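You operate a simulated robot arm through the tools that you are given. There is no shell and no other tool. Be economical: measure what you need, move in short steps, check, and stop when the job is done.

You are at the controls of a simulated two-armed robot. One attempt, no reset.

## Task
Empty the hold tray into the chip tray, then push the chip tray in.
Fine: both springs go in; shut the red valve before reaching under the deck and open it again at the end. Where these are worked on the way, their far stop is far enough and under half their travel is too little: chip tray.
Where things are to end (x, y in the base frame): spring within 6 cm of [72, 39]; spring within 6 cm of [71, 52].

Only the result counts: the job must be done as asked and must still hold three seconds after the hand-in. Knocking over, shifting, dropping, spilling or breaking anything else fails it.

## Robot
Two 7-joint arms with two-finger parallel grippers on one trunk, on a base that drives. Base frame: it is fixed to the floor where the robot stands at the start and does not move with it; the origin is under the middle of the robot, x ahead of it, y to its left, z up. Readings come in cm, rad, newtons and seconds.
The left shoulder is at the start at [6, 14.7, 54.3], the right one opposite. With the tool pointing down near the work surface each hand reaches from about 10 to 52 cm from the robot's upright axis, wherever it stands, measured 20 degrees to its own side. Places, roughly: chip tray [90, 50, 70]; fixture regulator knob [80, -50, 140]; green button [90, -10, 140]; inside of the chip tray [90, 50, 70]; mode dial [90, -10, 130]; red fixture valve [80, 0, 110]; spring [200, 50, 100]. Payload 3.43 kg a hand.
The TCP of each hand is the grasp point between the finger pads, 3 cm short of the fingertips. In the tool frame z runs along the fingers and y along their closing line. The gripper opens to 9.4 cm. The fingers are 2.8 cm wide and 1 cm thick; the gripper's body (5 by 9.6 cm) begins 5.5 cm behind the TCP.
Orientation is that of the tool frame in the base frame, as a unit quaternion [w, x, y, z]. With the fingers straight down and closing along the base's y, the tool's x points along the base's -x, its y along +y and its z along -z.

## Interface
- The arms move only by the tool nudge_tool. It takes "left_commands", "right_commands" or both (then of equal length, played together; a hand with none holds still); each is a list of rows, each an object of numbers (a shift or turn left out is 0, a gripper value left out holds the last): "wx", "wy", "wz": the turn, a rotation vector about the tool's x, y, z in rad; "tx", "ty", "tz": the shift along the tool's x, y, z in cm; "grip": the gripper command, from -1 (fully open) to 1 (shut), values between in proportion. In form: [{"wx": .., "wy": .., "wz": .., "tx": .., "ty": .., "tz": .., "grip": ..}, ...]. A call has 1 to 8 rows; each row shifts and turns the commanded pose from where the row before left it, along the tool's axes as they then stand. A row lasts 0.2 s, in which the tool goes at most 5 cm and 0.15 rad; a call with a longer step from one row to the next is refused whole, and so is a gripper value outside its range. A pose out of reach is approached as far as the arm can. The call stops where the force on the tool passes 40 N (or 10 N more than at its start, if that is more) or the arm is blocked; 0.2 s more then pass. The fingers move at their own pace (about 7.2 cm/s each) and stop on an object; they squeeze with about 20 N. The grip force told is the motor's: it shows also when the fingers shut on nothing. Time passes only in rows, and 0.2 s behind the last, so rows that do not move let the fingers close. It gives the time, the measured TCP pose, the force on the tool (base axes), the opening and the grip force at its end, in the units of the frame above (readings bear some noise), with the torque about the TCP (base axes, N m) and any sound that the robot's microphone picked up.
- Cameras (640 x 400 px; columns grow to the right, rows downward): "scene" is now at [6.01, 0.94, 118.79]; the picture's right is [0.11, -0.99, 0.00], its down [-0.47, -0.05, -0.88] and it looks along [0.88, 0.10, -0.47] (base axes); focal length 270 px, centre (320, 200). "left" rides on the left gripper at [7.6, -1.4, -10.2] in its tool frame; the picture's right is [0.18, 0.98, 0.00], its down [-0.75, 0.14, -0.64] and it looks along [-0.63, 0.12, 0.77] (tool axes); focal length 243 px, centre (320, 200). "right" rides on the right gripper at [7.6, 1.4, -10.3] in its tool frame; the picture's right is [-0.18, 0.98, 0.00], its down [-0.75, -0.14, -0.64] and it looks along [-0.63, -0.12, 0.77] (tool axes); focal length 243 px, centre (320, 200).
- grab_frame(camera): a new picture of that camera. The clock stands still meanwhile.
- raise_lower(by): slides the trunk up (or, below 0, down) by that many cm; the arms and the scene camera ride with it, the base frame stays. It gives what a move gives, with no picture.
- drive_base(legs): drives the robot by 1 to 6 legs, each [ahead, left, turn to the left] in cm, cm and rad, along the robot's own axes; the way and the turn of a leg run together, so that a leg with both is an arc; at most 150 cm and 3.142 rad a leg. The arms and the cameras ride along, it lands a little off, and it stops where it bumps. It gives what a move gives.
- turn_head(pan, tilt): turns the head with the scene camera to pan (to the left, within 1.501 rad either way) and tilt (down, from -0.506 to 1.204), counted from straight ahead of the robot. It gives what a move gives.
- point_at(camera, pixels): there is no depth. For up to 12 entries [column, row, z] of the newest picture of that camera ("zoom" is the newest enlarged one), the place [x, y] in the base frame at which the ray of that pixel passes the height z, good to about 0.2 cm. The clock stands still meanwhile.
- zoom(camera, box): a new picture of the part [left, top, right, bottom] of that camera's present view, enlarged. The clock stands still meanwhile.
- close_job(): hands the job in; it is judged then, once.

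Work in short steps. Measure before you move; look again where a grasp or a placing could have gone wrong, and mend it. You have 80 turns and 78 pictures in all, those below and enlarged ones among them. Open the grippers and draw the arms clear of the work before you hand the job in, unless the task says otherwise.

The tools are called after "Emit:" as a command line: name --argument value ..., lists and objects as JSON in quotes. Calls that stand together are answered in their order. nudge_tool: Moves the arms, as the interface text tells. Its arguments: {"type":"object","properties":{"left_commands":{"type":"array","items":{"type":"object","properties":{"wx":{"type":"number"},"wy":{"type":"number"},"wz":{"type":"number"},"tx":{"type":"number"},"ty":{"type":"number"},"tz":{"type":"number"},"grip":{"type":"number"}}}},"right_commands":{"type":"array","items":{"type":"object","properties":{"wx":{"type":"number"},"wy":{"type":"number"},"wz":{"type":"number"},"tx":{"type":"number"},"ty":{"type":"number"},"tz":{"type":"number"},"grip":{"type":"number"}}}}},"required":[]} The other tools are called the same way: raise_lower (by) slides the trunk up or down; drive_base (legs) drives the base; turn_head (pan, tilt) turns the head that bears the scene camera; grab_frame (camera) takes a picture; point_at (camera, pixels) gives the place at which the rays of pixels pass given heights; zoom (camera, box) takes an enlarged picture of a part of a camera's view; close_job () hands the job in.

At the start:

```text
time_s: 0.0
left_tool_pos: [28.86, 24.96, 99.96]
left_ee_rot: [0.0, 0.0, 1.0, 0.001]
left_contact_force: [-0.3, 0.0, 0.0]
left_moment: [-0.02, 0.02, -0.04]
left_finger_gap: 9.41
left_finger_force: 0.1
right_tool_pos: [30.55, -6.26, 100.04]
right_ee_rot: [0.0, 0.0, 1.0, 0.002]
right_contact_force: [-0.8, 0.1, 0.0]
right_moment: [0.0, 0.0, -0.02]
right_finger_gap: 9.4
right_finger_force: 0.0
trunk travel left (down, up): [-25.0, 0.0]
robot x, y, heading: [0.5, -0.08, 0.003]
head pan, tilt: [0.112, 0.49]
```

scene: 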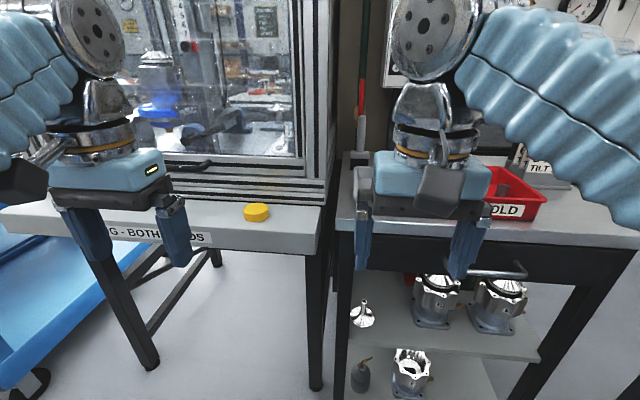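
right: 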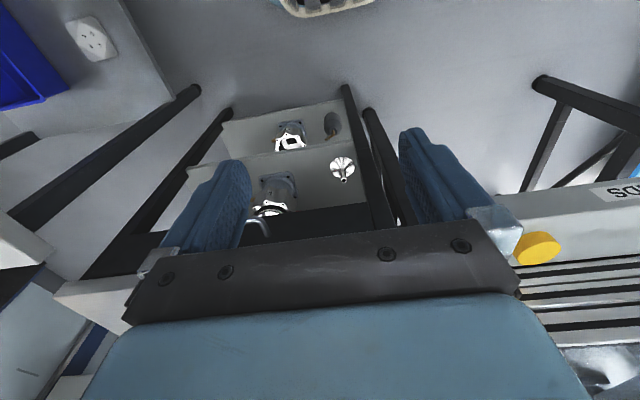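
left: 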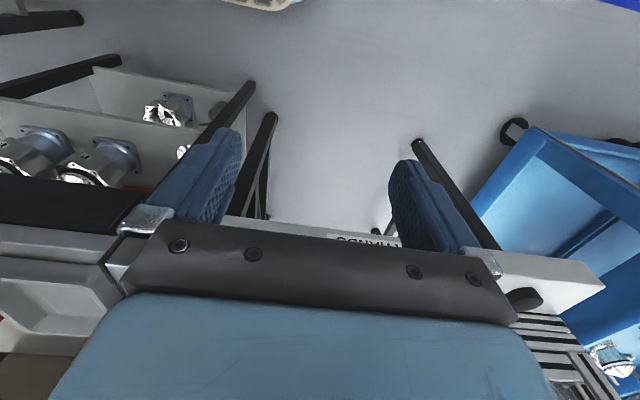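

The scene shows an enclosure on the left, with a yellow button at (257,212), and a red HOLD tray at (510,200). I'll turn the head to survey both sides.

Emit:
turn_head --pan 0.5 --tilt 0.3

Emit:
grab_frame --camera "scene"

Emit:
turn_head --pan -0.5 --tilt 0.3

Emit:
grab_frame --camera "scene"

```text
time_s: 0.9
left_tool_pos: [28.8, 25.07, 99.92]
left_ee_rot: [0.0, 0.0, 1.0, 0.0]
left_contact_force: [0.5, 0.0, 1.0]
left_moment: [-0.03, -0.02, 0.03]
left_finger_gap: 9.41
left_finger_force: 0.0
right_tool_pos: [30.52, -6.32, 99.99]
right_ee_rot: [0.001, 0.0, 1.0, 0.001]
right_contact_force: [0.3, -0.2, 0.2]
right_moment: [0.0, 0.01, 0.02]
right_finger_gap: 9.39
right_finger_force: 0.2
trunk travel left (down, up): [-25.0, 0.0]
robot x, y, heading: [-0.06, -0.26, 0.001]
head pan, tilt: [0.499, 0.3]
```

```text
74 pictures are left
```

scene: 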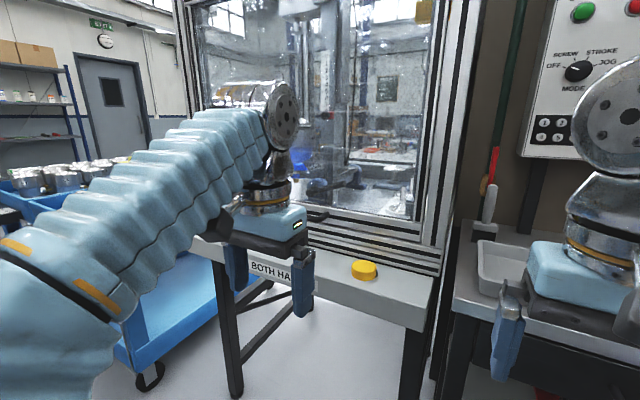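

```text
time_s: 2.1
left_tool_pos: [28.76, 25.02, 99.92]
left_ee_rot: [0.0, 0.001, 1.0, -0.001]
left_contact_force: [0.0, -0.1, 0.7]
left_moment: [-0.02, 0.0, 0.0]
left_finger_gap: 9.41
left_finger_force: 0.0
right_tool_pos: [30.44, -6.33, 100.02]
right_ee_rot: [0.001, 0.0, 1.0, 0.0]
right_contact_force: [-0.3, 0.3, -0.8]
right_moment: [-0.02, -0.05, 0.02]
right_finger_gap: 9.42
right_finger_force: 0.1
trunk travel left (down, up): [-25.0, 0.0]
robot x, y, heading: [-0.29, 0.15, -0.007]
head pan, tilt: [-0.499, 0.3]
```

```text
73 pictures are left
```

scene: 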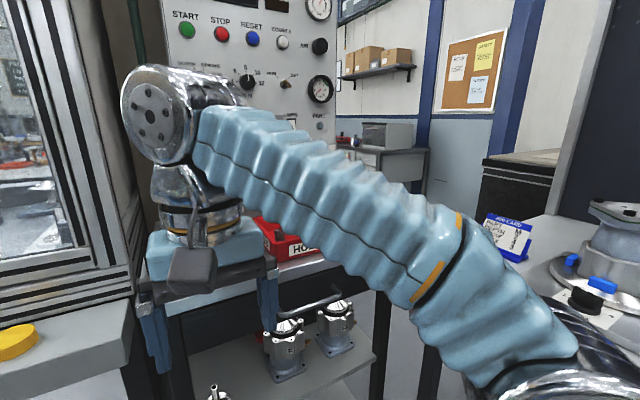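

The arms block much of the view, and I can't see the valve or chip tray yet. I'll back off 50 cm and look straight ahead, then down under the deck.

Emit:
drive_base --legs '[[-50, 0, 0]]'

Emit:
turn_head --pan 0.15 --tilt 0.25

Emit:
grab_frame --camera "scene"

```text
time_s: 5.1
left_tool_pos: [-21.39, 25.03, 100.04]
left_ee_rot: [0.0, 0.001, 1.0, 0.0]
left_contact_force: [-0.3, -0.3, 0.3]
left_moment: [0.02, 0.03, -0.01]
left_finger_gap: 9.42
left_finger_force: 0.1
right_tool_pos: [-19.58, -6.35, 99.92]
right_ee_rot: [0.001, 0.001, 1.0, 0.001]
right_contact_force: [1.1, 0.1, 0.8]
right_moment: [-0.01, -0.02, 0.01]
right_finger_gap: 9.38
right_finger_force: 0.1
trunk travel left (down, up): [-25.0, 0.0]
robot x, y, heading: [-50.24, 0.17, -0.005]
head pan, tilt: [-0.499, 0.3]
```

```text
time_s: 6.1
left_tool_pos: [-21.39, 25.04, 100.05]
left_ee_rot: [0.0, 0.001, 1.0, 0.0]
left_contact_force: [0.2, -0.7, -0.1]
left_moment: [-0.02, 0.02, -0.01]
left_finger_gap: 9.41
left_finger_force: 0.1
right_tool_pos: [-19.8, -6.31, 99.92]
right_ee_rot: [0.001, 0.001, 1.0, 0.001]
right_contact_force: [0.3, -0.2, 0.0]
right_moment: [0.02, 0.01, 0.02]
right_finger_gap: 9.41
right_finger_force: 0.0
trunk travel left (down, up): [-25.0, 0.0]
robot x, y, heading: [-50.28, 0.14, -0.001]
head pan, tilt: [0.15, 0.25]
```

```text
72 pictures are left
```

scene: 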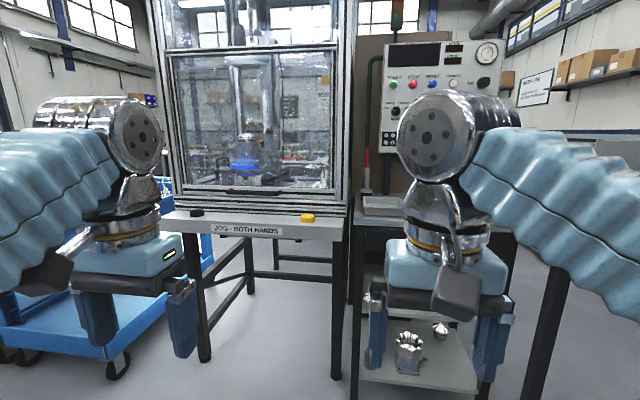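

From here the deck runs from (160,220) to (345,230), with something red at (367,155). I'll zoom on both.

Emit:
zoom --camera "scene" --box '[155, 170, 375, 308]'

Emit:
zoom --camera "scene" --box '[340, 20, 520, 220]'

```text
2.90 times, centred on (265, 239) of scene
```

zoom: 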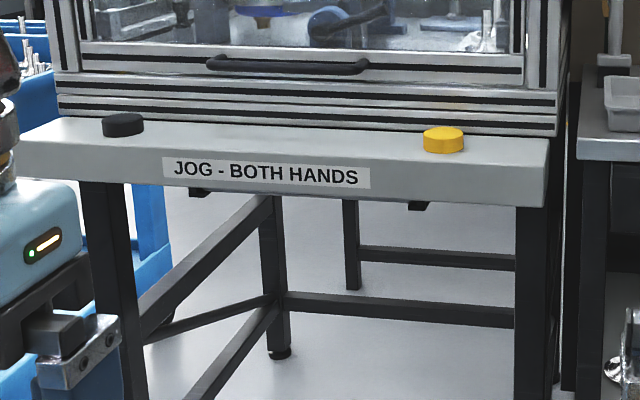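

```text
2.00 times, centred on (430, 120) of scene
```

zoom: 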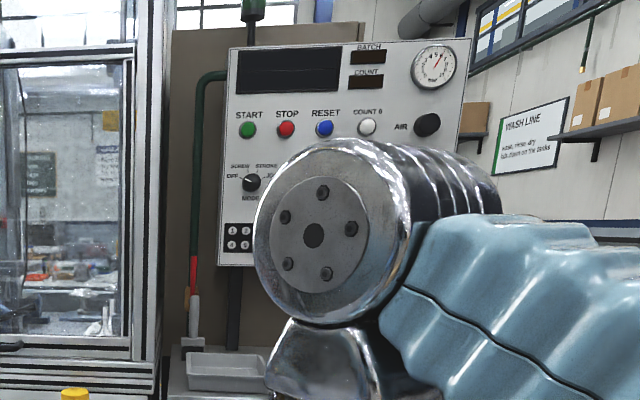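

A lever with a red grip sits at zoom (193,270) on the green pipe, and there are two dark brackets under the deck front at (200,190) and (420,205). I'll lower the trunk to see under the deck.

Emit:
raise_lower --by -25

Emit:
turn_head --pan 0.15 --tilt 0.15

Emit:
grab_frame --camera "scene"

Emit:
point_at --camera "scene" --pixels '[[170, 200, 80], [340, 205, 80]]'

```text
time_s: 8.7
left_tool_pos: [-21.35, 24.94, 74.91]
left_ee_rot: [0.0, 0.001, 1.0, 0.001]
left_contact_force: [-0.6, 0.1, -0.3]
left_moment: [-0.01, 0.0, 0.0]
left_finger_gap: 9.4
left_finger_force: 0.0
right_tool_pos: [-19.67, -6.31, 74.95]
right_ee_rot: [0.0, 0.001, 1.0, 0.002]
right_contact_force: [1.2, 1.0, -0.7]
right_moment: [-0.01, -0.01, -0.02]
right_finger_gap: 9.41
right_finger_force: 0.0
trunk travel left (down, up): [0.0, 25.0]
robot x, y, heading: [-50.07, -0.13, -0.002]
head pan, tilt: [0.15, 0.25]
```

```text
time_s: 9.4
left_tool_pos: [-21.4, 24.95, 74.92]
left_ee_rot: [0.0, 0.001, 1.0, -0.001]
left_contact_force: [-0.3, 0.6, 0.1]
left_moment: [0.03, 0.0, -0.04]
left_finger_gap: 9.42
left_finger_force: 0.0
right_tool_pos: [-19.6, -6.21, 74.96]
right_ee_rot: [0.0, 0.001, 1.0, 0.0]
right_contact_force: [-0.3, 0.2, -0.4]
right_moment: [0.02, 0.03, -0.01]
right_finger_gap: 9.41
right_finger_force: 0.1
trunk travel left (down, up): [0.0, 25.0]
robot x, y, heading: [-50.2, 0.03, -0.004]
head pan, tilt: [0.15, 0.15]
```

```text
69 pictures are left
```

scene: 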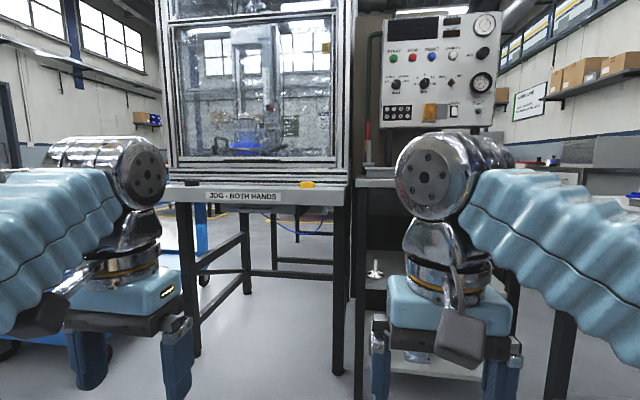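

```text
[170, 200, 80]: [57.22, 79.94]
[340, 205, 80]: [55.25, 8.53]
```

The underside of the deck shows now, just below (240,205), so I'll zoom there.

Emit:
zoom --camera "scene" --box '[160, 170, 352, 290]'

Emit:
zoom --camera "scene" --box '[340, 10, 520, 200]'

```text
3.33 times, centred on (256, 230) of scene
```

zoom: 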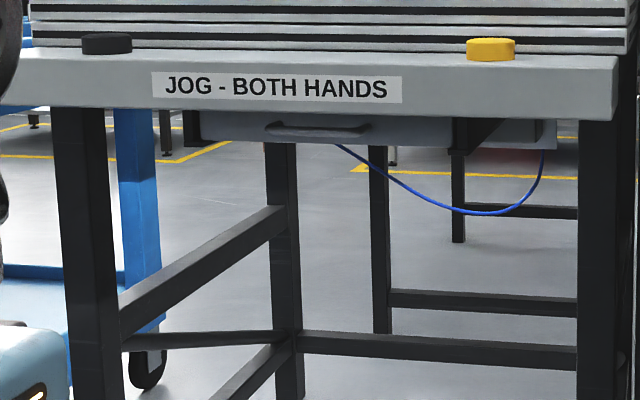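

```text
2.11 times, centred on (430, 105) of scene
```

zoom: 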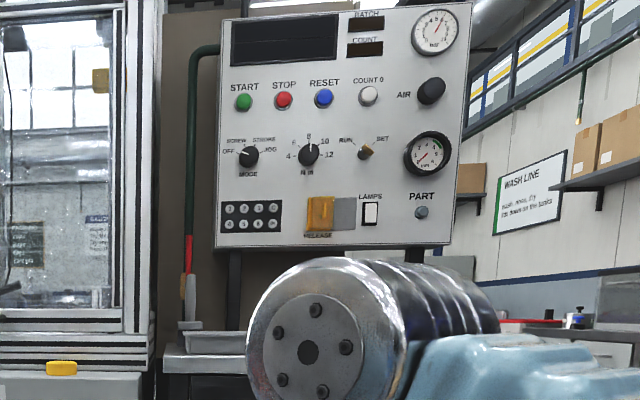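

The chip tray is a drawer under the deck, with its handle at zoom (320,130), and the panel shows clearly. I'll raise the trunk and lower the hands so they don't block the view, then drive in for a closer look at the valve and hold tray.

Emit:
raise_lower --by 25

Emit:
nudge_tool --left_commands '[{"tz": 5}, {"tz": 5}, {"tz": 5}, {"tz": 5}, {"tz": 5}, {"tz": 5}]' --right_commands '[{"tz": 5}, {"tz": 5}, {"tz": 5}, {"tz": 5}, {"tz": 5}, {"tz": 5}]'

Emit:
drive_base --legs '[[50, -20, 0]]'

Emit:
turn_head --pan 0.0 --tilt 0.3

Emit:
grab_frame --camera "scene"

```text
time_s: 11.9
left_tool_pos: [-21.27, 25.09, 100.01]
left_ee_rot: [-0.001, 0.002, 1.0, 0.0]
left_contact_force: [0.6, 0.7, 0.4]
left_moment: [0.0, -0.03, -0.04]
left_finger_gap: 9.39
left_finger_force: 0.1
right_tool_pos: [-19.69, -6.27, 100.04]
right_ee_rot: [0.001, 0.001, 1.0, 0.001]
right_contact_force: [-0.4, 0.1, 0.1]
right_moment: [0.02, 0.01, 0.0]
right_finger_gap: 9.39
right_finger_force: 0.1
trunk travel left (down, up): [-25.0, 0.0]
robot x, y, heading: [-50.11, 0.05, 0.003]
head pan, tilt: [0.15, 0.15]
```

```text
time_s: 13.3
left_tool_pos: [-21.32, 24.92, 69.99]
left_ee_rot: [0.001, 0.001, 1.0, -0.001]
left_contact_force: [-0.4, 0.2, -0.1]
left_moment: [0.0, -0.03, -0.01]
left_finger_gap: 9.43
left_finger_force: 0.1
right_tool_pos: [-19.68, -6.21, 69.74]
right_ee_rot: [0.001, 0.001, 1.0, 0.001]
right_contact_force: [-0.7, 0.3, -0.3]
right_moment: [0.01, -0.03, -0.01]
right_finger_gap: 9.41
right_finger_force: 0.1
trunk travel left (down, up): [-25.0, 0.0]
robot x, y, heading: [-50.1, -0.14, -0.004]
head pan, tilt: [0.15, 0.15]
```

```text
time_s: 16.5
left_tool_pos: [28.81, 4.85, 69.99]
left_ee_rot: [0.0, 0.001, 1.0, -0.001]
left_contact_force: [0.1, -0.1, 0.4]
left_moment: [0.04, 0.0, 0.01]
left_finger_gap: 9.39
left_finger_force: 0.1
right_tool_pos: [30.47, -26.22, 69.86]
right_ee_rot: [0.001, 0.001, 1.0, 0.0]
right_contact_force: [0.7, 0.2, -0.6]
right_moment: [-0.03, 0.03, 0.02]
right_finger_gap: 9.39
right_finger_force: 0.0
trunk travel left (down, up): [-25.0, 0.0]
robot x, y, heading: [-0.18, -20.06, 0.0]
head pan, tilt: [0.15, 0.15]
```

```text
time_s: 17.2
left_tool_pos: [28.66, 4.91, 69.9]
left_ee_rot: [0.001, 0.001, 1.0, 0.0]
left_contact_force: [0.0, -0.8, -0.1]
left_moment: [0.01, 0.0, -0.06]
left_finger_gap: 9.41
left_finger_force: 0.0
right_tool_pos: [30.44, -26.25, 69.81]
right_ee_rot: [0.002, 0.001, 1.0, 0.001]
right_contact_force: [0.7, 0.2, 0.1]
right_moment: [0.0, 0.02, -0.04]
right_finger_gap: 9.39
right_finger_force: 0.0
trunk travel left (down, up): [-25.0, 0.0]
robot x, y, heading: [-0.03, -19.69, 0.004]
head pan, tilt: [0.0, 0.3]
```

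```text
66 pictures are left
```

scene: 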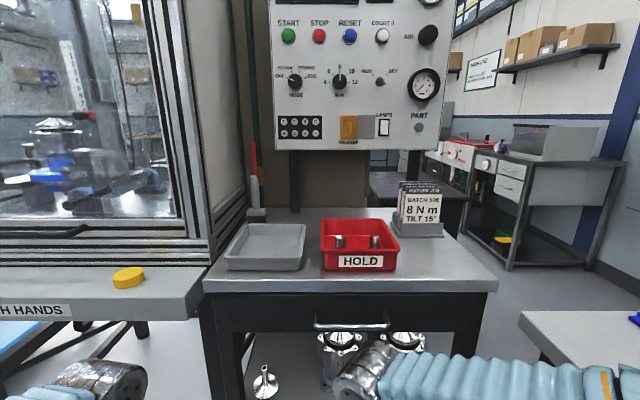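

Now the view is clear: the HOLD tray is at (360,245) with two springs, there's an empty grey tray at (265,248), and the valve lever is at (253,170). I'll zoom on each.

Emit:
zoom --camera "scene" --box '[220, 100, 320, 220]'

Emit:
zoom --camera "scene" --box '[300, 200, 420, 290]'

Emit:
point_at --camera "scene" --pixels '[[340, 243, 82], [375, 243, 82], [324, 270, 80], [396, 270, 80], [398, 240, 86], [320, 240, 86], [323, 220, 86], [382, 218, 86], [305, 290, 80], [490, 288, 80], [128, 277, 82]]'

```text
3.33 times, centred on (270, 160) of scene
```

zoom: 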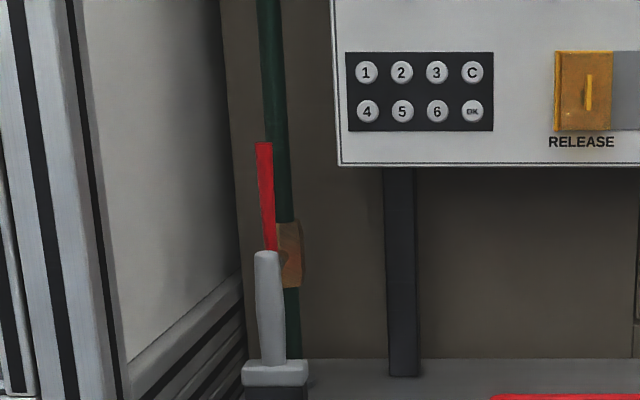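

```text
4.44 times, centred on (360, 245) of scene
```

zoom: 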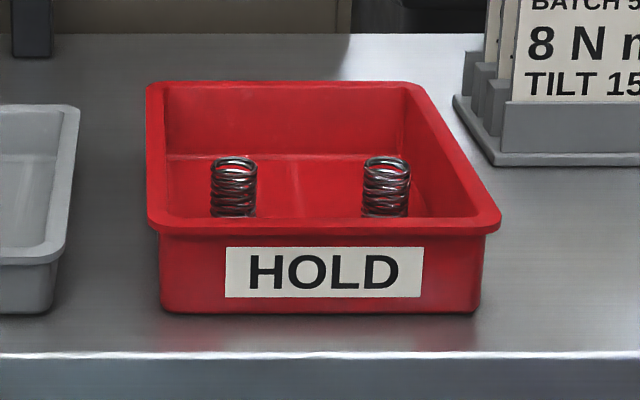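

```text
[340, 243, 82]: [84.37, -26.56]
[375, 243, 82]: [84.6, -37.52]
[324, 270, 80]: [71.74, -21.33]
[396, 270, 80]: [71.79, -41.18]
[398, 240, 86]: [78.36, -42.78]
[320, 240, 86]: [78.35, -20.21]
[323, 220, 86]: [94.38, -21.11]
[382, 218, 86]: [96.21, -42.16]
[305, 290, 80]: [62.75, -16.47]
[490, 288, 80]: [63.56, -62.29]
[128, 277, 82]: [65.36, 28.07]
```

Comparing this view with the earlier ones puts the lever top near (78,-1,112) and the bench top near z 90. I'll drive 25 cm right for a second baseline and look again.

Emit:
drive_base --legs '[[0, -25, 0]]'

Emit:
turn_head --pan 0.3 --tilt 0.3

Emit:
grab_frame --camera "scene"

Emit:
zoom --camera "scene" --box '[180, 100, 330, 220]'

```text
time_s: 18.8
left_tool_pos: [29.47, -15.33, 70.79]
left_ee_rot: [-0.012, 0.137, 0.989, 0.049]
left_contact_force: [-0.6, -0.6, -0.3]
left_moment: [0.0, -0.02, 0.02]
left_finger_gap: 9.43
left_finger_force: 0.0
right_tool_pos: [31.84, -50.14, 67.18]
right_ee_rot: [0.035, 0.13, 0.987, 0.082]
right_contact_force: [0.0, -0.2, 0.3]
right_moment: [-0.02, 0.01, -0.02]
right_finger_gap: 9.4
right_finger_force: 0.0
trunk travel left (down, up): [-25.0, 0.0]
robot x, y, heading: [2.96, -38.26, 0.042]
head pan, tilt: [0.0, 0.3]
stopped in leg 1: the robot was blocked; the commanded pose is now the measured one
```

```text
time_s: 19.6
left_tool_pos: [29.51, -15.09, 70.54]
left_ee_rot: [-0.01, 0.134, 0.99, 0.047]
left_contact_force: [0.5, 0.4, 1.0]
left_moment: [-0.01, -0.01, 0.0]
left_finger_gap: 9.4
left_finger_force: 0.0
right_tool_pos: [31.79, -50.11, 66.97]
right_ee_rot: [0.038, 0.131, 0.987, 0.079]
right_contact_force: [0.6, -0.1, 0.0]
right_moment: [0.02, 0.02, 0.01]
right_finger_gap: 9.4
right_finger_force: 0.1
trunk travel left (down, up): [-25.0, 0.0]
robot x, y, heading: [3.16, -38.37, 0.046]
head pan, tilt: [0.3, 0.3]
```

```text
63 pictures are left
```

scene: 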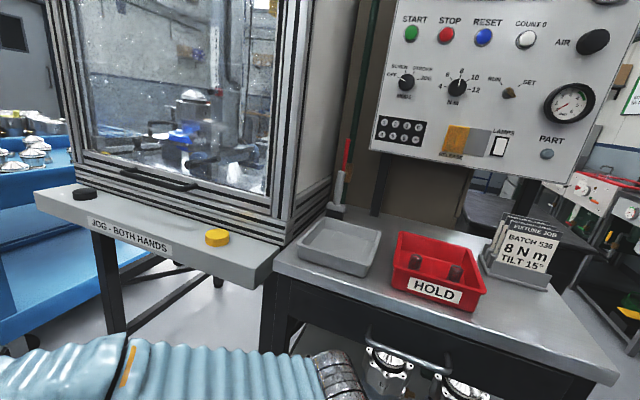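

```text
3.33 times, centred on (255, 160) of scene
```

zoom: 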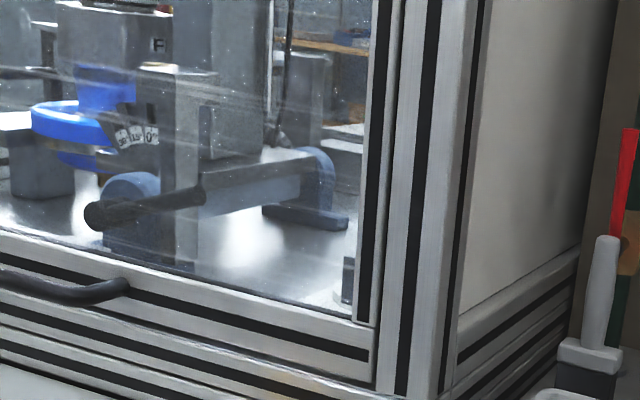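

The robot bumped something on the right: the right hand is tilted and the base stopped. I'll move back left 10 cm and look right to see what it touched.

Emit:
drive_base --legs '[[0, 8, -0.045]]'

Emit:
turn_head --pan -0.8 --tilt 0.5

Emit:
grab_frame --camera "scene"

Emit:
turn_head --pan 0.1 --tilt 0.4

Emit:
grab_frame --camera "scene"

```text
time_s: 20.3
left_tool_pos: [33.4, -19.25, 79.54]
left_ee_rot: [0.134, 0.197, 0.962, 0.131]
left_contact_force: [1.7, -0.3, -1.1]
left_moment: [0.04, 0.09, 0.02]
left_finger_gap: 9.4
left_finger_force: 0.0
right_tool_pos: [39.26, -49.12, 64.64]
right_ee_rot: [0.057, 0.204, 0.969, 0.125]
right_contact_force: [2.5, -9.0, -3.0]
right_moment: [0.77, 0.22, 0.16]
right_finger_gap: 9.41
right_finger_force: 0.0
trunk travel left (down, up): [-25.0, 0.0]
robot x, y, heading: [6.29, -36.3, 0.128]
head pan, tilt: [0.3, 0.3]
stopped in leg 1: the robot was blocked; the commanded pose is now the measured one
```

```text
time_s: 21.6
left_tool_pos: [33.88, -19.03, 79.56]
left_ee_rot: [0.13, 0.186, 0.965, 0.135]
left_contact_force: [-0.5, -0.1, -0.5]
left_moment: [-0.02, 0.01, 0.0]
left_finger_gap: 9.4
left_finger_force: 0.1
right_tool_pos: [39.96, -48.78, 64.48]
right_ee_rot: [0.05, 0.194, 0.971, 0.13]
right_contact_force: [0.4, 0.1, -0.3]
right_moment: [-0.01, -0.01, 0.01]
right_finger_gap: 9.41
right_finger_force: 0.1
trunk travel left (down, up): [-25.0, 0.0]
robot x, y, heading: [7.27, -36.23, 0.144]
head pan, tilt: [-0.799, 0.499]
```

```text
61 pictures are left
```

scene: 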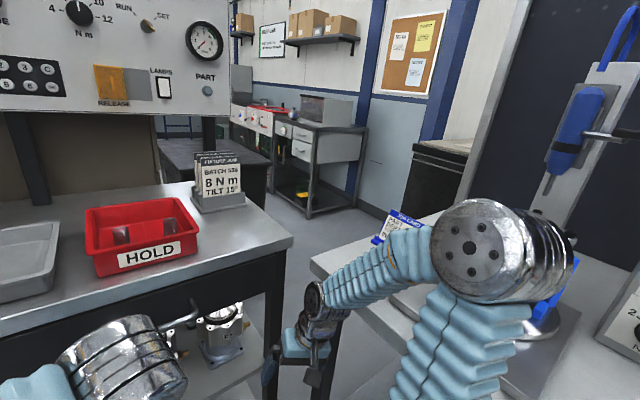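

```text
time_s: 22.9
left_tool_pos: [33.93, -18.99, 79.49]
left_ee_rot: [0.131, 0.186, 0.964, 0.135]
left_contact_force: [0.1, -0.8, -0.2]
left_moment: [-0.04, 0.02, 0.0]
left_finger_gap: 9.39
left_finger_force: 0.0
right_tool_pos: [40.1, -48.89, 64.58]
right_ee_rot: [0.051, 0.193, 0.971, 0.13]
right_contact_force: [0.1, -0.3, 0.8]
right_moment: [0.03, -0.01, 0.0]
right_finger_gap: 9.4
right_finger_force: 0.0
trunk travel left (down, up): [-25.0, 0.0]
robot x, y, heading: [7.11, -36.19, 0.143]
head pan, tilt: [0.099, 0.4]
```

```text
60 pictures are left
```

scene: 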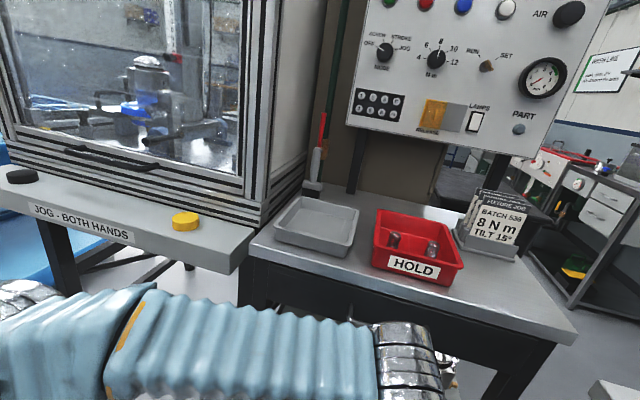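

The right arm is beside the right-hand bench and seems snagged, and the base has yawed 0.14. I'll back straight out and then turn square.

Emit:
drive_base --legs '[[-25, 3, 0]]'

Emit:
turn_head --pan -0.9 --tilt 0.6

Emit:
grab_frame --camera "scene"

```text
time_s: 23.6
left_tool_pos: [43.01, -11.34, 82.19]
left_ee_rot: [0.182, -0.025, 0.958, 0.222]
left_contact_force: [2.3, 6.0, -2.9]
left_moment: [-0.28, 0.1, -0.04]
left_finger_gap: 9.4
left_finger_force: 0.1
right_tool_pos: [44.25, -50.51, 63.65]
right_ee_rot: [-0.018, 0.317, 0.945, 0.072]
right_contact_force: [12.5, -29.3, 20.1]
right_moment: [2.12, 1.04, 0.16]
right_finger_gap: 9.39
right_finger_force: 0.0
trunk travel left (down, up): [-25.0, 0.0]
robot x, y, heading: [9.9, -34.64, 0.236]
head pan, tilt: [0.099, 0.4]
stopped in leg 1: the robot was blocked; the commanded pose is now the measured one
```

```text
time_s: 24.8
left_tool_pos: [44.72, -11.69, 82.78]
left_ee_rot: [0.179, -0.045, 0.953, 0.241]
left_contact_force: [-0.2, -0.2, 0.0]
left_moment: [-0.02, -0.03, 0.0]
left_finger_gap: 9.38
left_finger_force: 0.0
right_tool_pos: [48.35, -49.75, 63.34]
right_ee_rot: [-0.026, 0.284, 0.954, 0.091]
right_contact_force: [-126.3, 35.9, 65.9]
right_moment: [-4.05, -11.64, -1.46]
right_finger_gap: 9.4
right_finger_force: 0.0
trunk travel left (down, up): [-25.0, 0.0]
robot x, y, heading: [13.61, -34.02, 0.284]
head pan, tilt: [-0.901, 0.6]
```

```text
59 pictures are left
```

scene: 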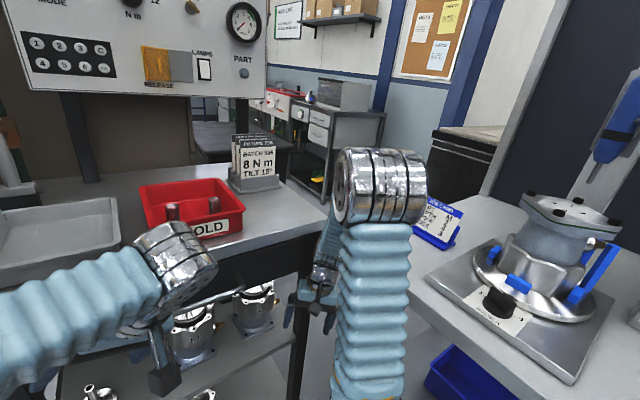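

The right hand reads a 126 N push against the bench leg, so the arm is levering the base around. I'll ease the right hand back and left, away from the contact, before driving any more.

Emit:
nudge_tool --right_commands '[{"tx": 2}, {"tx": 3}, {"tx": 3}, {"tx": 3}]'

```text
time_s: 25.2
left_tool_pos: [45.14, -14.38, 83.65]
left_ee_rot: [0.223, -0.114, 0.918, 0.307]
left_contact_force: [-5.8, 21.9, 30.6]
left_moment: [-1.2, -0.89, 0.44]
left_finger_gap: 7.55
left_finger_force: 0.0
right_tool_pos: [47.74, -48.46, 62.59]
right_ee_rot: [-0.059, 0.258, 0.957, 0.119]
right_contact_force: [-65.3, 2.4, 37.8]
right_moment: [-1.47, -7.76, -2.05]
right_finger_gap: 9.42
right_finger_force: 0.1
trunk travel left (down, up): [-25.0, 0.0]
robot x, y, heading: [10.01, -33.47, 0.237]
head pan, tilt: [-0.901, 0.6]
stopped in row 1 (left hand): the arm was blocked; the commanded pose is now the measured one
```

Easing helped: the base drifted back to x 10. The left hand is now touching something, so I'll look through its camera and the scene.

Emit:
turn_head --pan 0.0 --tilt 0.9

Emit:
grab_frame --camera "scene"

Emit:
grab_frame --camera "left"

```text
time_s: 26.4
left_tool_pos: [45.54, -13.67, 83.41]
left_ee_rot: [0.221, -0.124, 0.917, 0.308]
left_contact_force: [-21.8, 20.6, -0.4]
left_moment: [0.27, 0.25, -0.56]
left_finger_gap: 8.11
left_finger_force: 0.1
right_tool_pos: [47.7, -48.41, 62.57]
right_ee_rot: [-0.064, 0.268, 0.954, 0.12]
right_contact_force: [-1.2, 0.2, -0.6]
right_moment: [0.03, 0.0, -0.01]
right_finger_gap: 9.41
right_finger_force: 0.1
trunk travel left (down, up): [-25.0, 0.0]
robot x, y, heading: [11.34, -33.46, 0.26]
head pan, tilt: [0.0, 0.901]
```

```text
58 pictures are left
```

scene: 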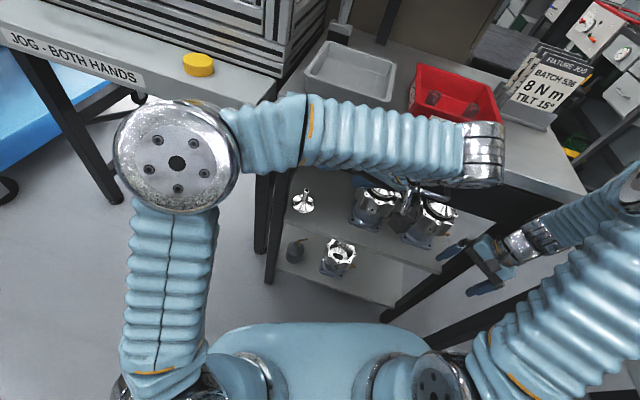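

```text
57 pictures are left
```

left: 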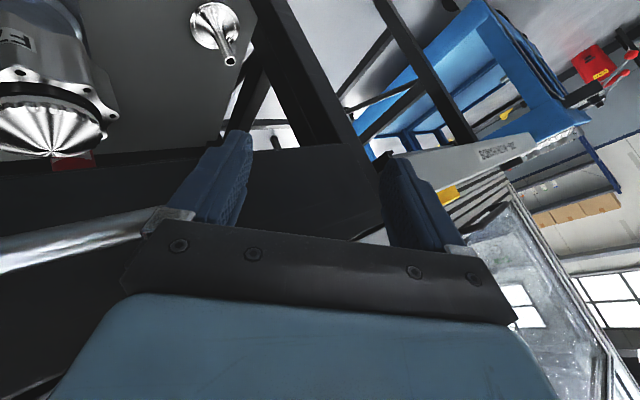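

The left hand hangs in front of the bench drawer handle, which touches the outside of one finger at (100,240) in the left view. I'll draw it back 10 cm and 5 cm left, away from the handle.

Emit:
nudge_tool --left_commands '[{"tx": 1.5, "ty": 1.5}, {"tx": 2.5, "ty": 2}, {"tx": 2.5, "ty": 2}, {"tx": 2.5, "ty": 2}]'

```text
time_s: 26.7
left_tool_pos: [44.79, -16.92, 85.51]
left_ee_rot: [0.298, -0.13, 0.888, 0.324]
left_contact_force: [-5.2, 29.3, 46.3]
left_moment: [-0.05, -1.54, 1.11]
left_finger_gap: 6.67
left_finger_force: 0.1
right_tool_pos: [47.0, -46.71, 63.01]
right_ee_rot: [-0.088, 0.224, 0.958, 0.158]
right_contact_force: [0.0, -1.5, -0.4]
right_moment: [0.01, 0.04, 0.02]
right_finger_gap: 9.42
right_finger_force: 0.0
trunk travel left (down, up): [-25.0, 0.0]
robot x, y, heading: [7.14, -34.37, 0.179]
head pan, tilt: [0.0, 0.901]
stopped in row 1 (left hand): the arm was blocked; the commanded pose is now the measured one
```

The base is unwinding to the right and pressing the left hand onto the drawer handle. I'll lift the left hand about 4 cm up and left off the handle, then check.

Emit:
nudge_tool --left_commands '[{"ty": 2.5, "tz": -1.5}, {"ty": 2.5, "tz": -1}, {"tx": 1.5, "ty": 2}]'

Emit:
grab_frame --camera "left"

```text
time_s: 27.0
left_tool_pos: [44.55, -18.7, 88.02]
left_ee_rot: [0.372, -0.124, 0.831, 0.395]
left_contact_force: [10.2, -99.7, 140.1]
left_moment: [-5.57, -5.45, -1.38]
left_finger_gap: 9.13
left_finger_force: 0.0
right_tool_pos: [48.33, -43.72, 60.84]
right_ee_rot: [-0.096, 0.222, 0.928, 0.284]
right_contact_force: [0.6, -4.8, 2.5]
right_moment: [0.18, 0.07, 0.01]
right_finger_gap: 9.4
right_finger_force: 0.0
trunk travel left (down, up): [-25.0, 0.0]
robot x, y, heading: [5.96, -32.1, 0.225]
head pan, tilt: [0.0, 0.901]
stopped in row 1 (left hand): the arm was blocked; the commanded pose is now the measured one
```

```text
56 pictures are left
```

left: 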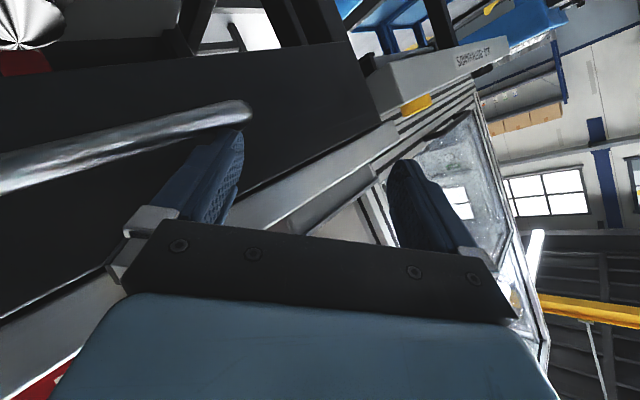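

The right hand is free now and the left hand sits against the bench edge. I'll try backing the base a short way, which pulls both hands out from the bench.

Emit:
drive_base --legs '[[-8, 0, 0]]'

Emit:
grab_frame --camera "scene"

```text
time_s: 27.8
left_tool_pos: [44.84, -21.2, 84.87]
left_ee_rot: [0.403, -0.134, 0.672, 0.607]
left_contact_force: [-15.7, 38.9, 154.0]
left_moment: [-1.25, -4.29, -0.31]
left_finger_gap: 3.64
left_finger_force: 0.1
right_tool_pos: [45.85, -42.67, 44.48]
right_ee_rot: [-0.188, 0.13, 0.873, 0.431]
right_contact_force: [-5.9, 2.9, -5.4]
right_moment: [0.19, -0.18, -0.31]
right_finger_gap: 9.39
right_finger_force: 0.1
trunk travel left (down, up): [-25.0, 0.0]
robot x, y, heading: [-4.26, -20.81, 0.389]
head pan, tilt: [0.0, 0.901]
stopped in leg 1: the robot was blocked; the commanded pose is now the measured one
```

```text
55 pictures are left
```

scene: 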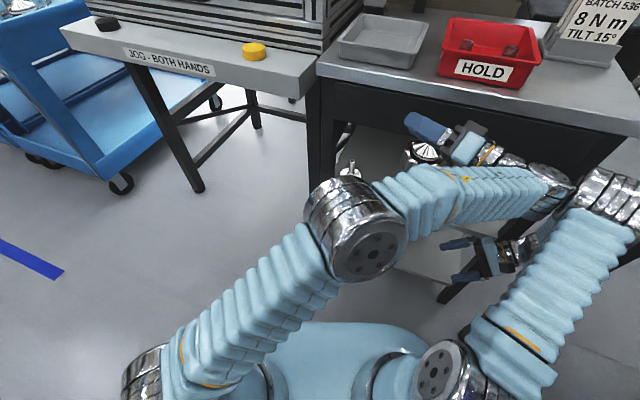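

The base is back at (-4,-21). The left hand is in front of the bench with its fingers forced to 3.6 cm, so I'll check whether it's hooked on the handle.

Emit:
grab_frame --camera "left"

Emit:
zoom --camera "scene" --box '[360, 90, 600, 240]'

```text
54 pictures are left
```

left: 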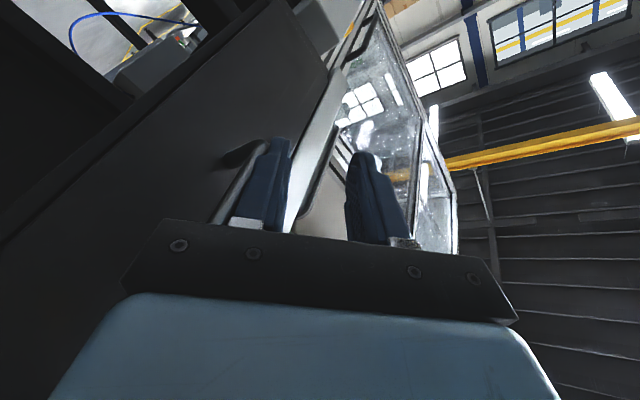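

```text
2.67 times, centred on (480, 165) of scene
```

zoom: 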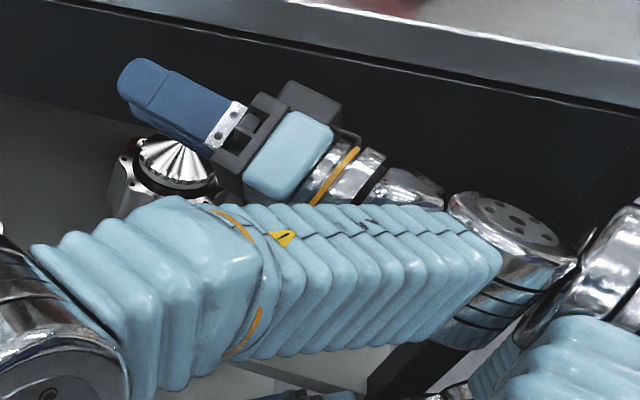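

The finger is pressed on top of the drawer handle at (240,190). The tool's +y points up and back, so I'll move along it.

Emit:
nudge_tool --left_commands '[{"ty": 3}, {"ty": 3}, {"ty": 3}]'

```text
time_s: 28.2
left_tool_pos: [44.13, -22.4, 85.26]
left_ee_rot: [0.368, -0.125, 0.71, 0.587]
left_contact_force: [-69.8, -7.5, 25.9]
left_moment: [0.27, 0.61, 0.89]
left_finger_gap: 4.64
left_finger_force: 0.0
right_tool_pos: [46.26, -43.77, 46.3]
right_ee_rot: [-0.194, 0.139, 0.878, 0.416]
right_contact_force: [0.3, 1.5, 0.4]
right_moment: [-0.06, 0.0, 0.08]
right_finger_gap: 9.42
right_finger_force: 0.0
trunk travel left (down, up): [-25.0, 0.0]
robot x, y, heading: [-1.94, -23.45, 0.337]
head pan, tilt: [0.0, 0.901]
stopped in row 2 (right hand): the force on the tool passed its limit at 139 N (the readings are from after the stop); the commanded pose is now the measured one
```

The stop came from the right hand, and the two wrists look entangled near (575,190). I'll pull the left hand back and left, and the right hand back along its own x.

Emit:
nudge_tool --left_commands '[{"tx": 1, "ty": 3, "tz": 1}, {"tx": 1, "ty": 3, "tz": 1}, {"tx": 1, "ty": 3, "tz": 1}]' --right_commands '[{"tx": 1.5}, {"tx": 1.5}, {"tx": 1.5}]'

Emit:
grab_frame --camera "scene"

```text
time_s: 29.2
left_tool_pos: [39.24, -15.25, 89.4]
left_ee_rot: [0.362, -0.12, 0.716, 0.585]
left_contact_force: [0.1, 0.0, -0.2]
left_moment: [0.04, -0.02, 0.02]
left_finger_gap: 9.42
left_finger_force: 0.1
right_tool_pos: [42.81, -40.1, 47.67]
right_ee_rot: [-0.226, 0.116, 0.872, 0.419]
right_contact_force: [-0.2, -0.6, -0.8]
right_moment: [0.02, 0.0, -0.01]
right_finger_gap: 9.42
right_finger_force: 0.0
trunk travel left (down, up): [-25.0, 0.0]
robot x, y, heading: [-1.22, -22.75, 0.353]
head pan, tilt: [0.0, 0.901]
stopped in row 3 (left hand): the arm was blocked; the commanded pose is now the measured one
```

```text
52 pictures are left
```

scene: 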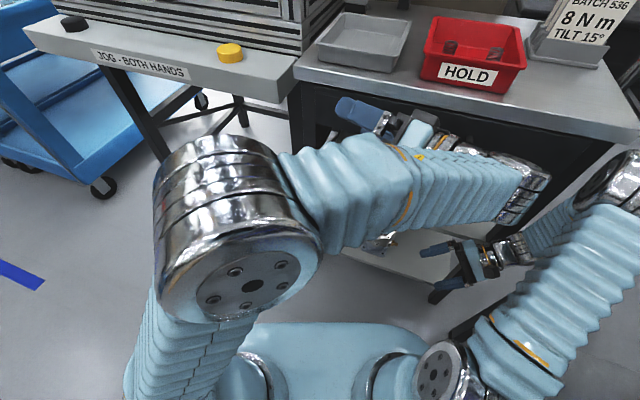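

All forces are near zero now, so both hands are free. I'll drive straight back along base -x.

Emit:
drive_base --legs '[[-28, 13, 0], [0, 0, -0.353]]'

Emit:
grab_frame --camera "scene"

```text
time_s: 32.0
left_tool_pos: [10.7, -15.95, 89.43]
left_ee_rot: [0.393, -0.084, 0.72, 0.566]
left_contact_force: [0.7, 1.2, -0.6]
left_moment: [0.01, 0.0, 0.01]
left_finger_gap: 9.38
left_finger_force: 0.0
right_tool_pos: [11.68, -39.39, 47.76]
right_ee_rot: [-0.217, 0.147, 0.862, 0.435]
right_contact_force: [-0.8, 0.4, 0.3]
right_moment: [0.01, 0.03, -0.01]
right_finger_gap: 9.39
right_finger_force: 0.0
trunk travel left (down, up): [-25.0, 0.0]
robot x, y, heading: [-29.77, -19.43, 0.259]
head pan, tilt: [0.0, 0.901]
stopped in leg 2: the robot was blocked; the commanded pose is now the measured one
```

```text
51 pictures are left
```

scene: 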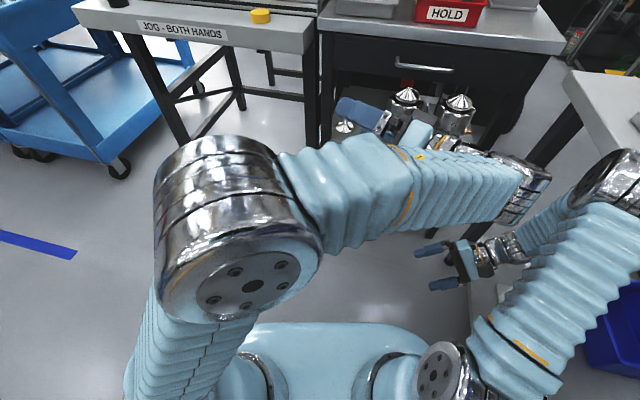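

Both arms are clear of the bench, but the right elbow meets the side bench on the turn. I'll drive back and left into open floor before squaring up.

Emit:
drive_base --legs '[[-12, 30, 0], [0, 0, -0.26]]'

Emit:
turn_head --pan 0.0 --tilt 0.6

Emit:
grab_frame --camera "scene"

```text
time_s: 35.0
left_tool_pos: [-8.99, -1.33, 89.45]
left_ee_rot: [0.466, 0.012, 0.723, 0.511]
left_contact_force: [-0.8, -0.3, 0.2]
left_moment: [0.0, 0.0, 0.01]
left_finger_gap: 9.4
left_finger_force: 0.1
right_tool_pos: [-14.33, -24.15, 47.47]
right_ee_rot: [-0.155, 0.262, 0.833, 0.461]
right_contact_force: [-0.3, -1.1, 0.1]
right_moment: [0.04, 0.0, -0.02]
right_finger_gap: 9.38
right_finger_force: 0.1
trunk travel left (down, up): [-25.0, 0.0]
robot x, y, heading: [-48.88, 6.32, -0.013]
head pan, tilt: [0.0, 0.901]
```

```text
time_s: 35.8
left_tool_pos: [-8.94, -1.29, 89.44]
left_ee_rot: [0.465, 0.012, 0.723, 0.511]
left_contact_force: [-1.3, 0.0, -0.7]
left_moment: [0.01, 0.0, -0.01]
left_finger_gap: 9.39
left_finger_force: 0.0
right_tool_pos: [-14.45, -24.24, 47.46]
right_ee_rot: [-0.155, 0.262, 0.833, 0.462]
right_contact_force: [0.2, -0.5, 0.1]
right_moment: [0.0, 0.0, 0.04]
right_finger_gap: 9.41
right_finger_force: 0.1
trunk travel left (down, up): [-25.0, 0.0]
robot x, y, heading: [-48.6, 6.5, -0.014]
head pan, tilt: [0.0, 0.6]
```

```text
50 pictures are left
```

scene: 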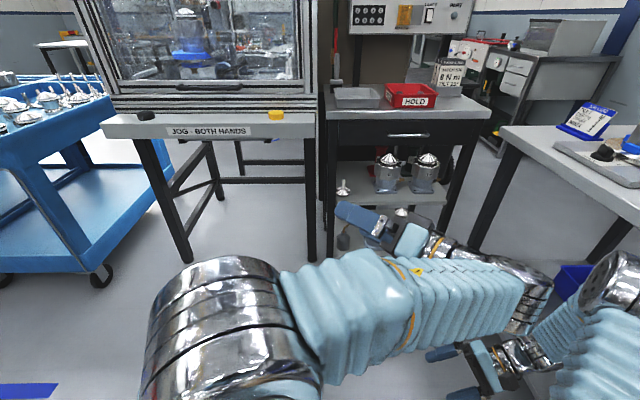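

Everything is clear and the bench items look undisturbed. I'll restore the hands: the left translates back, left and up while the right rotates to point down.

Emit:
nudge_tool --left_commands '[{"tx": 1.47, "ty": 3.2, "tz": 1.19}, {"tx": 1.47, "ty": 3.2, "tz": 1.19}, {"tx": 1.47, "ty": 3.2, "tz": 1.19}, {"tx": 1.47, "ty": 3.2, "tz": 1.19}, {"tx": 1.47, "ty": 3.2, "tz": 1.19}, {"tx": 1.47, "ty": 3.2, "tz": 1.19}, {"tx": 1.47, "ty": 3.2, "tz": 1.19}, {"tx": 1.47, "ty": 3.2, "tz": 1.19}]' --right_commands '[{"wx": 0.1224, "wy": -0.041, "wz": -0.0695}, {"wx": 0.1224, "wy": -0.041, "wz": -0.0695}, {"wx": 0.1224, "wy": -0.041, "wz": -0.0695}, {"wx": 0.1224, "wy": -0.041, "wz": -0.0695}, {"wx": 0.1224, "wy": -0.041, "wz": -0.0695}, {"wx": 0.1224, "wy": -0.041, "wz": -0.0695}, {"wx": 0.1224, "wy": -0.041, "wz": -0.0695}, {"wx": 0.1224, "wy": -0.041, "wz": -0.0695}]'

```text
time_s: 37.6
left_tool_pos: [-16.2, 19.71, 98.17]
left_ee_rot: [0.451, 0.031, 0.737, 0.502]
left_contact_force: [0.2, -0.2, -0.6]
left_moment: [0.0, 0.0, 0.02]
left_finger_gap: 9.41
left_finger_force: 0.1
left hand out of reach, approached as far as the arm can: row 7, 8
right_tool_pos: [-14.49, -24.23, 47.58]
right_ee_rot: [0.0, 0.0, 1.0, -0.002]
right_contact_force: [-0.2, -0.8, -1.5]
right_moment: [0.01, 0.02, -0.02]
right_finger_gap: 9.4
right_finger_force: 0.0
trunk travel left (down, up): [-25.0, 0.0]
robot x, y, heading: [-48.91, 6.95, -0.013]
head pan, tilt: [0.0, 0.6]
```

Both responded cleanly. Now the left rotates to point down while the right rises.

Emit:
nudge_tool --left_commands '[{"wx": 0.104, "wy": 0.091}, {"wx": 0.104, "wy": 0.091}, {"wx": 0.104, "wy": 0.091}, {"wx": 0.104, "wy": 0.091}, {"wx": 0.104, "wy": 0.091}, {"wx": 0.104, "wy": 0.091}, {"wx": 0.104, "wy": 0.091}, {"wx": 0.104, "wy": 0.091}]' --right_commands '[{"tz": -5}, {"tz": -5}, {"tz": -5}, {"tz": -5}, {"tz": -5}, {"tz": -5}, {"tz": -5}, {"tz": -5}]'

```text
time_s: 39.4
left_tool_pos: [-19.05, 22.01, 99.94]
left_ee_rot: [0.141, 0.018, 0.978, 0.153]
left_contact_force: [-0.6, -0.4, -0.2]
left_moment: [0.01, 0.03, 0.0]
left_finger_gap: 9.4
left_finger_force: 0.1
left hand out of reach, approached as far as the arm can: row 1
right_tool_pos: [-14.34, -24.06, 87.53]
right_ee_rot: [0.0, 0.0, 1.0, -0.001]
right_contact_force: [-0.2, -0.3, -0.3]
right_moment: [0.02, -0.02, 0.01]
right_finger_gap: 9.41
right_finger_force: 0.0
trunk travel left (down, up): [-25.0, 0.0]
robot x, y, heading: [-48.51, 6.82, -0.01]
head pan, tilt: [0.0, 0.6]
```

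I'll finish the left rotation and lift the right hand to z 105, then measure the valve from here.

Emit:
nudge_tool --left_commands '[{"wx": 0.1027, "wy": 0.0947, "wz": -0.012}, {"wx": 0.1027, "wy": 0.0947, "wz": -0.012}, {"wx": 0.1027, "wy": 0.0947, "wz": -0.012}, {}]' --right_commands '[{"tz": -3}, {"tz": -3}, {"tz": -3}, {"tz": -3}]'

Emit:
turn_head --pan -0.1 --tilt 0.2

Emit:
zoom --camera "scene" --box '[260, 130, 460, 255]'

```text
time_s: 40.4
left_tool_pos: [-19.15, 21.75, 100.07]
left_ee_rot: [0.001, 0.001, 1.0, 0.001]
left_contact_force: [1.1, -0.8, -0.3]
left_moment: [0.07, 0.02, 0.03]
left_finger_gap: 9.41
left_finger_force: 0.0
right_tool_pos: [-14.96, -24.67, 98.76]
right_ee_rot: [0.007, 0.003, 1.0, 0.005]
right_contact_force: [0.6, -0.2, -0.6]
right_moment: [0.13, 0.0, -0.01]
right_finger_gap: 9.4
right_finger_force: 0.1
right hand out of reach, approached as far as the arm can: row 4
trunk travel left (down, up): [-25.0, 0.0]
robot x, y, heading: [-48.72, 6.78, -0.013]
head pan, tilt: [0.0, 0.6]
```

```text
time_s: 41.3
left_tool_pos: [-19.14, 21.96, 99.82]
left_ee_rot: [0.001, 0.0, 1.0, 0.002]
left_contact_force: [-0.8, 0.1, -0.4]
left_moment: [-0.03, -0.01, -0.03]
left_finger_gap: 9.42
left_finger_force: 0.1
right_tool_pos: [-14.93, -24.33, 98.66]
right_ee_rot: [0.007, 0.001, 1.0, 0.004]
right_contact_force: [0.5, 0.5, -0.4]
right_moment: [0.0, -0.01, 0.04]
right_finger_gap: 9.39
right_finger_force: 0.0
trunk travel left (down, up): [-25.0, 0.0]
robot x, y, heading: [-48.71, 6.35, -0.014]
head pan, tilt: [-0.099, 0.201]
```

```text
3.20 times, centred on (360, 192) of scene
```

zoom: 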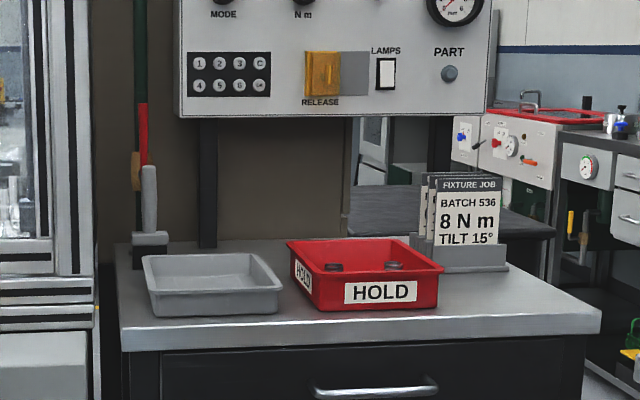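

The valve shows clearly here: red lever top at (142,103), brass body at (136,178), and the stand of the grey tool at (150,255). I'll record rays for triangulation.

Emit:
point_at --camera "zoom" --pixels '[[142, 103, 112], [142, 103, 108], [135, 178, 102], [135, 178, 98], [150, 270, 90], [150, 270, 88], [152, 318, 90], [152, 318, 86], [125, 345, 90], [125, 345, 86], [319, 308, 90], [319, 308, 86]]'

Emit:
drive_base --legs '[[45, -17, 0.013]]'

Emit:
turn_head --pan 0.0 --tilt 0.45

Emit:
grab_frame --camera "scene"

```text
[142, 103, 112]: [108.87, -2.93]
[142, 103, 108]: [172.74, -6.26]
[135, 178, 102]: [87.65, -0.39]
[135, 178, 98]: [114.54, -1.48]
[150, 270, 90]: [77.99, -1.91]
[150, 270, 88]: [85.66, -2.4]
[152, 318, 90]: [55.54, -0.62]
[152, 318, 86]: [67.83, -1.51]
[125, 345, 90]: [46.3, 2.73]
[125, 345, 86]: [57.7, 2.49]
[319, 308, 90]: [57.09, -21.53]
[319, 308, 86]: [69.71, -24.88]
```

```text
time_s: 44.1
left_tool_pos: [25.41, 5.07, 100.01]
left_ee_rot: [0.0, -0.007, 1.0, 0.001]
left_contact_force: [0.4, -0.2, -0.1]
left_moment: [0.02, -0.02, 0.01]
left_finger_gap: 9.38
left_finger_force: 0.1
right_tool_pos: [30.25, -41.37, 98.68]
right_ee_rot: [0.008, -0.004, 1.0, 0.004]
right_contact_force: [-0.6, 0.7, 0.3]
right_moment: [-0.02, -0.01, -0.01]
right_finger_gap: 9.41
right_finger_force: 0.0
trunk travel left (down, up): [-25.0, 0.0]
robot x, y, heading: [-4.01, -10.88, 0.005]
head pan, tilt: [-0.099, 0.201]
```

```text
time_s: 44.9
left_tool_pos: [25.43, 5.1, 99.92]
left_ee_rot: [0.0, -0.007, 1.0, 0.001]
left_contact_force: [-0.4, 0.4, -0.4]
left_moment: [0.01, 0.0, 0.01]
left_finger_gap: 9.41
left_finger_force: 0.1
right_tool_pos: [30.22, -41.27, 98.7]
right_ee_rot: [0.008, -0.003, 1.0, 0.003]
right_contact_force: [-0.4, -0.3, 0.0]
right_moment: [0.02, -0.02, 0.02]
right_finger_gap: 9.38
right_finger_force: 0.0
trunk travel left (down, up): [-25.0, 0.0]
robot x, y, heading: [-4.17, -10.68, 0.001]
head pan, tilt: [0.0, 0.45]
```

```text
48 pictures are left
```

scene: 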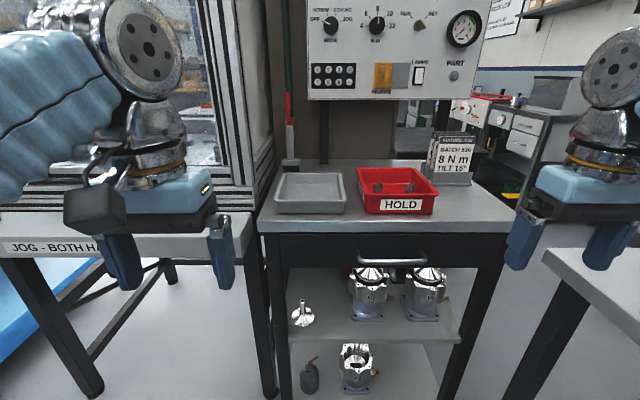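

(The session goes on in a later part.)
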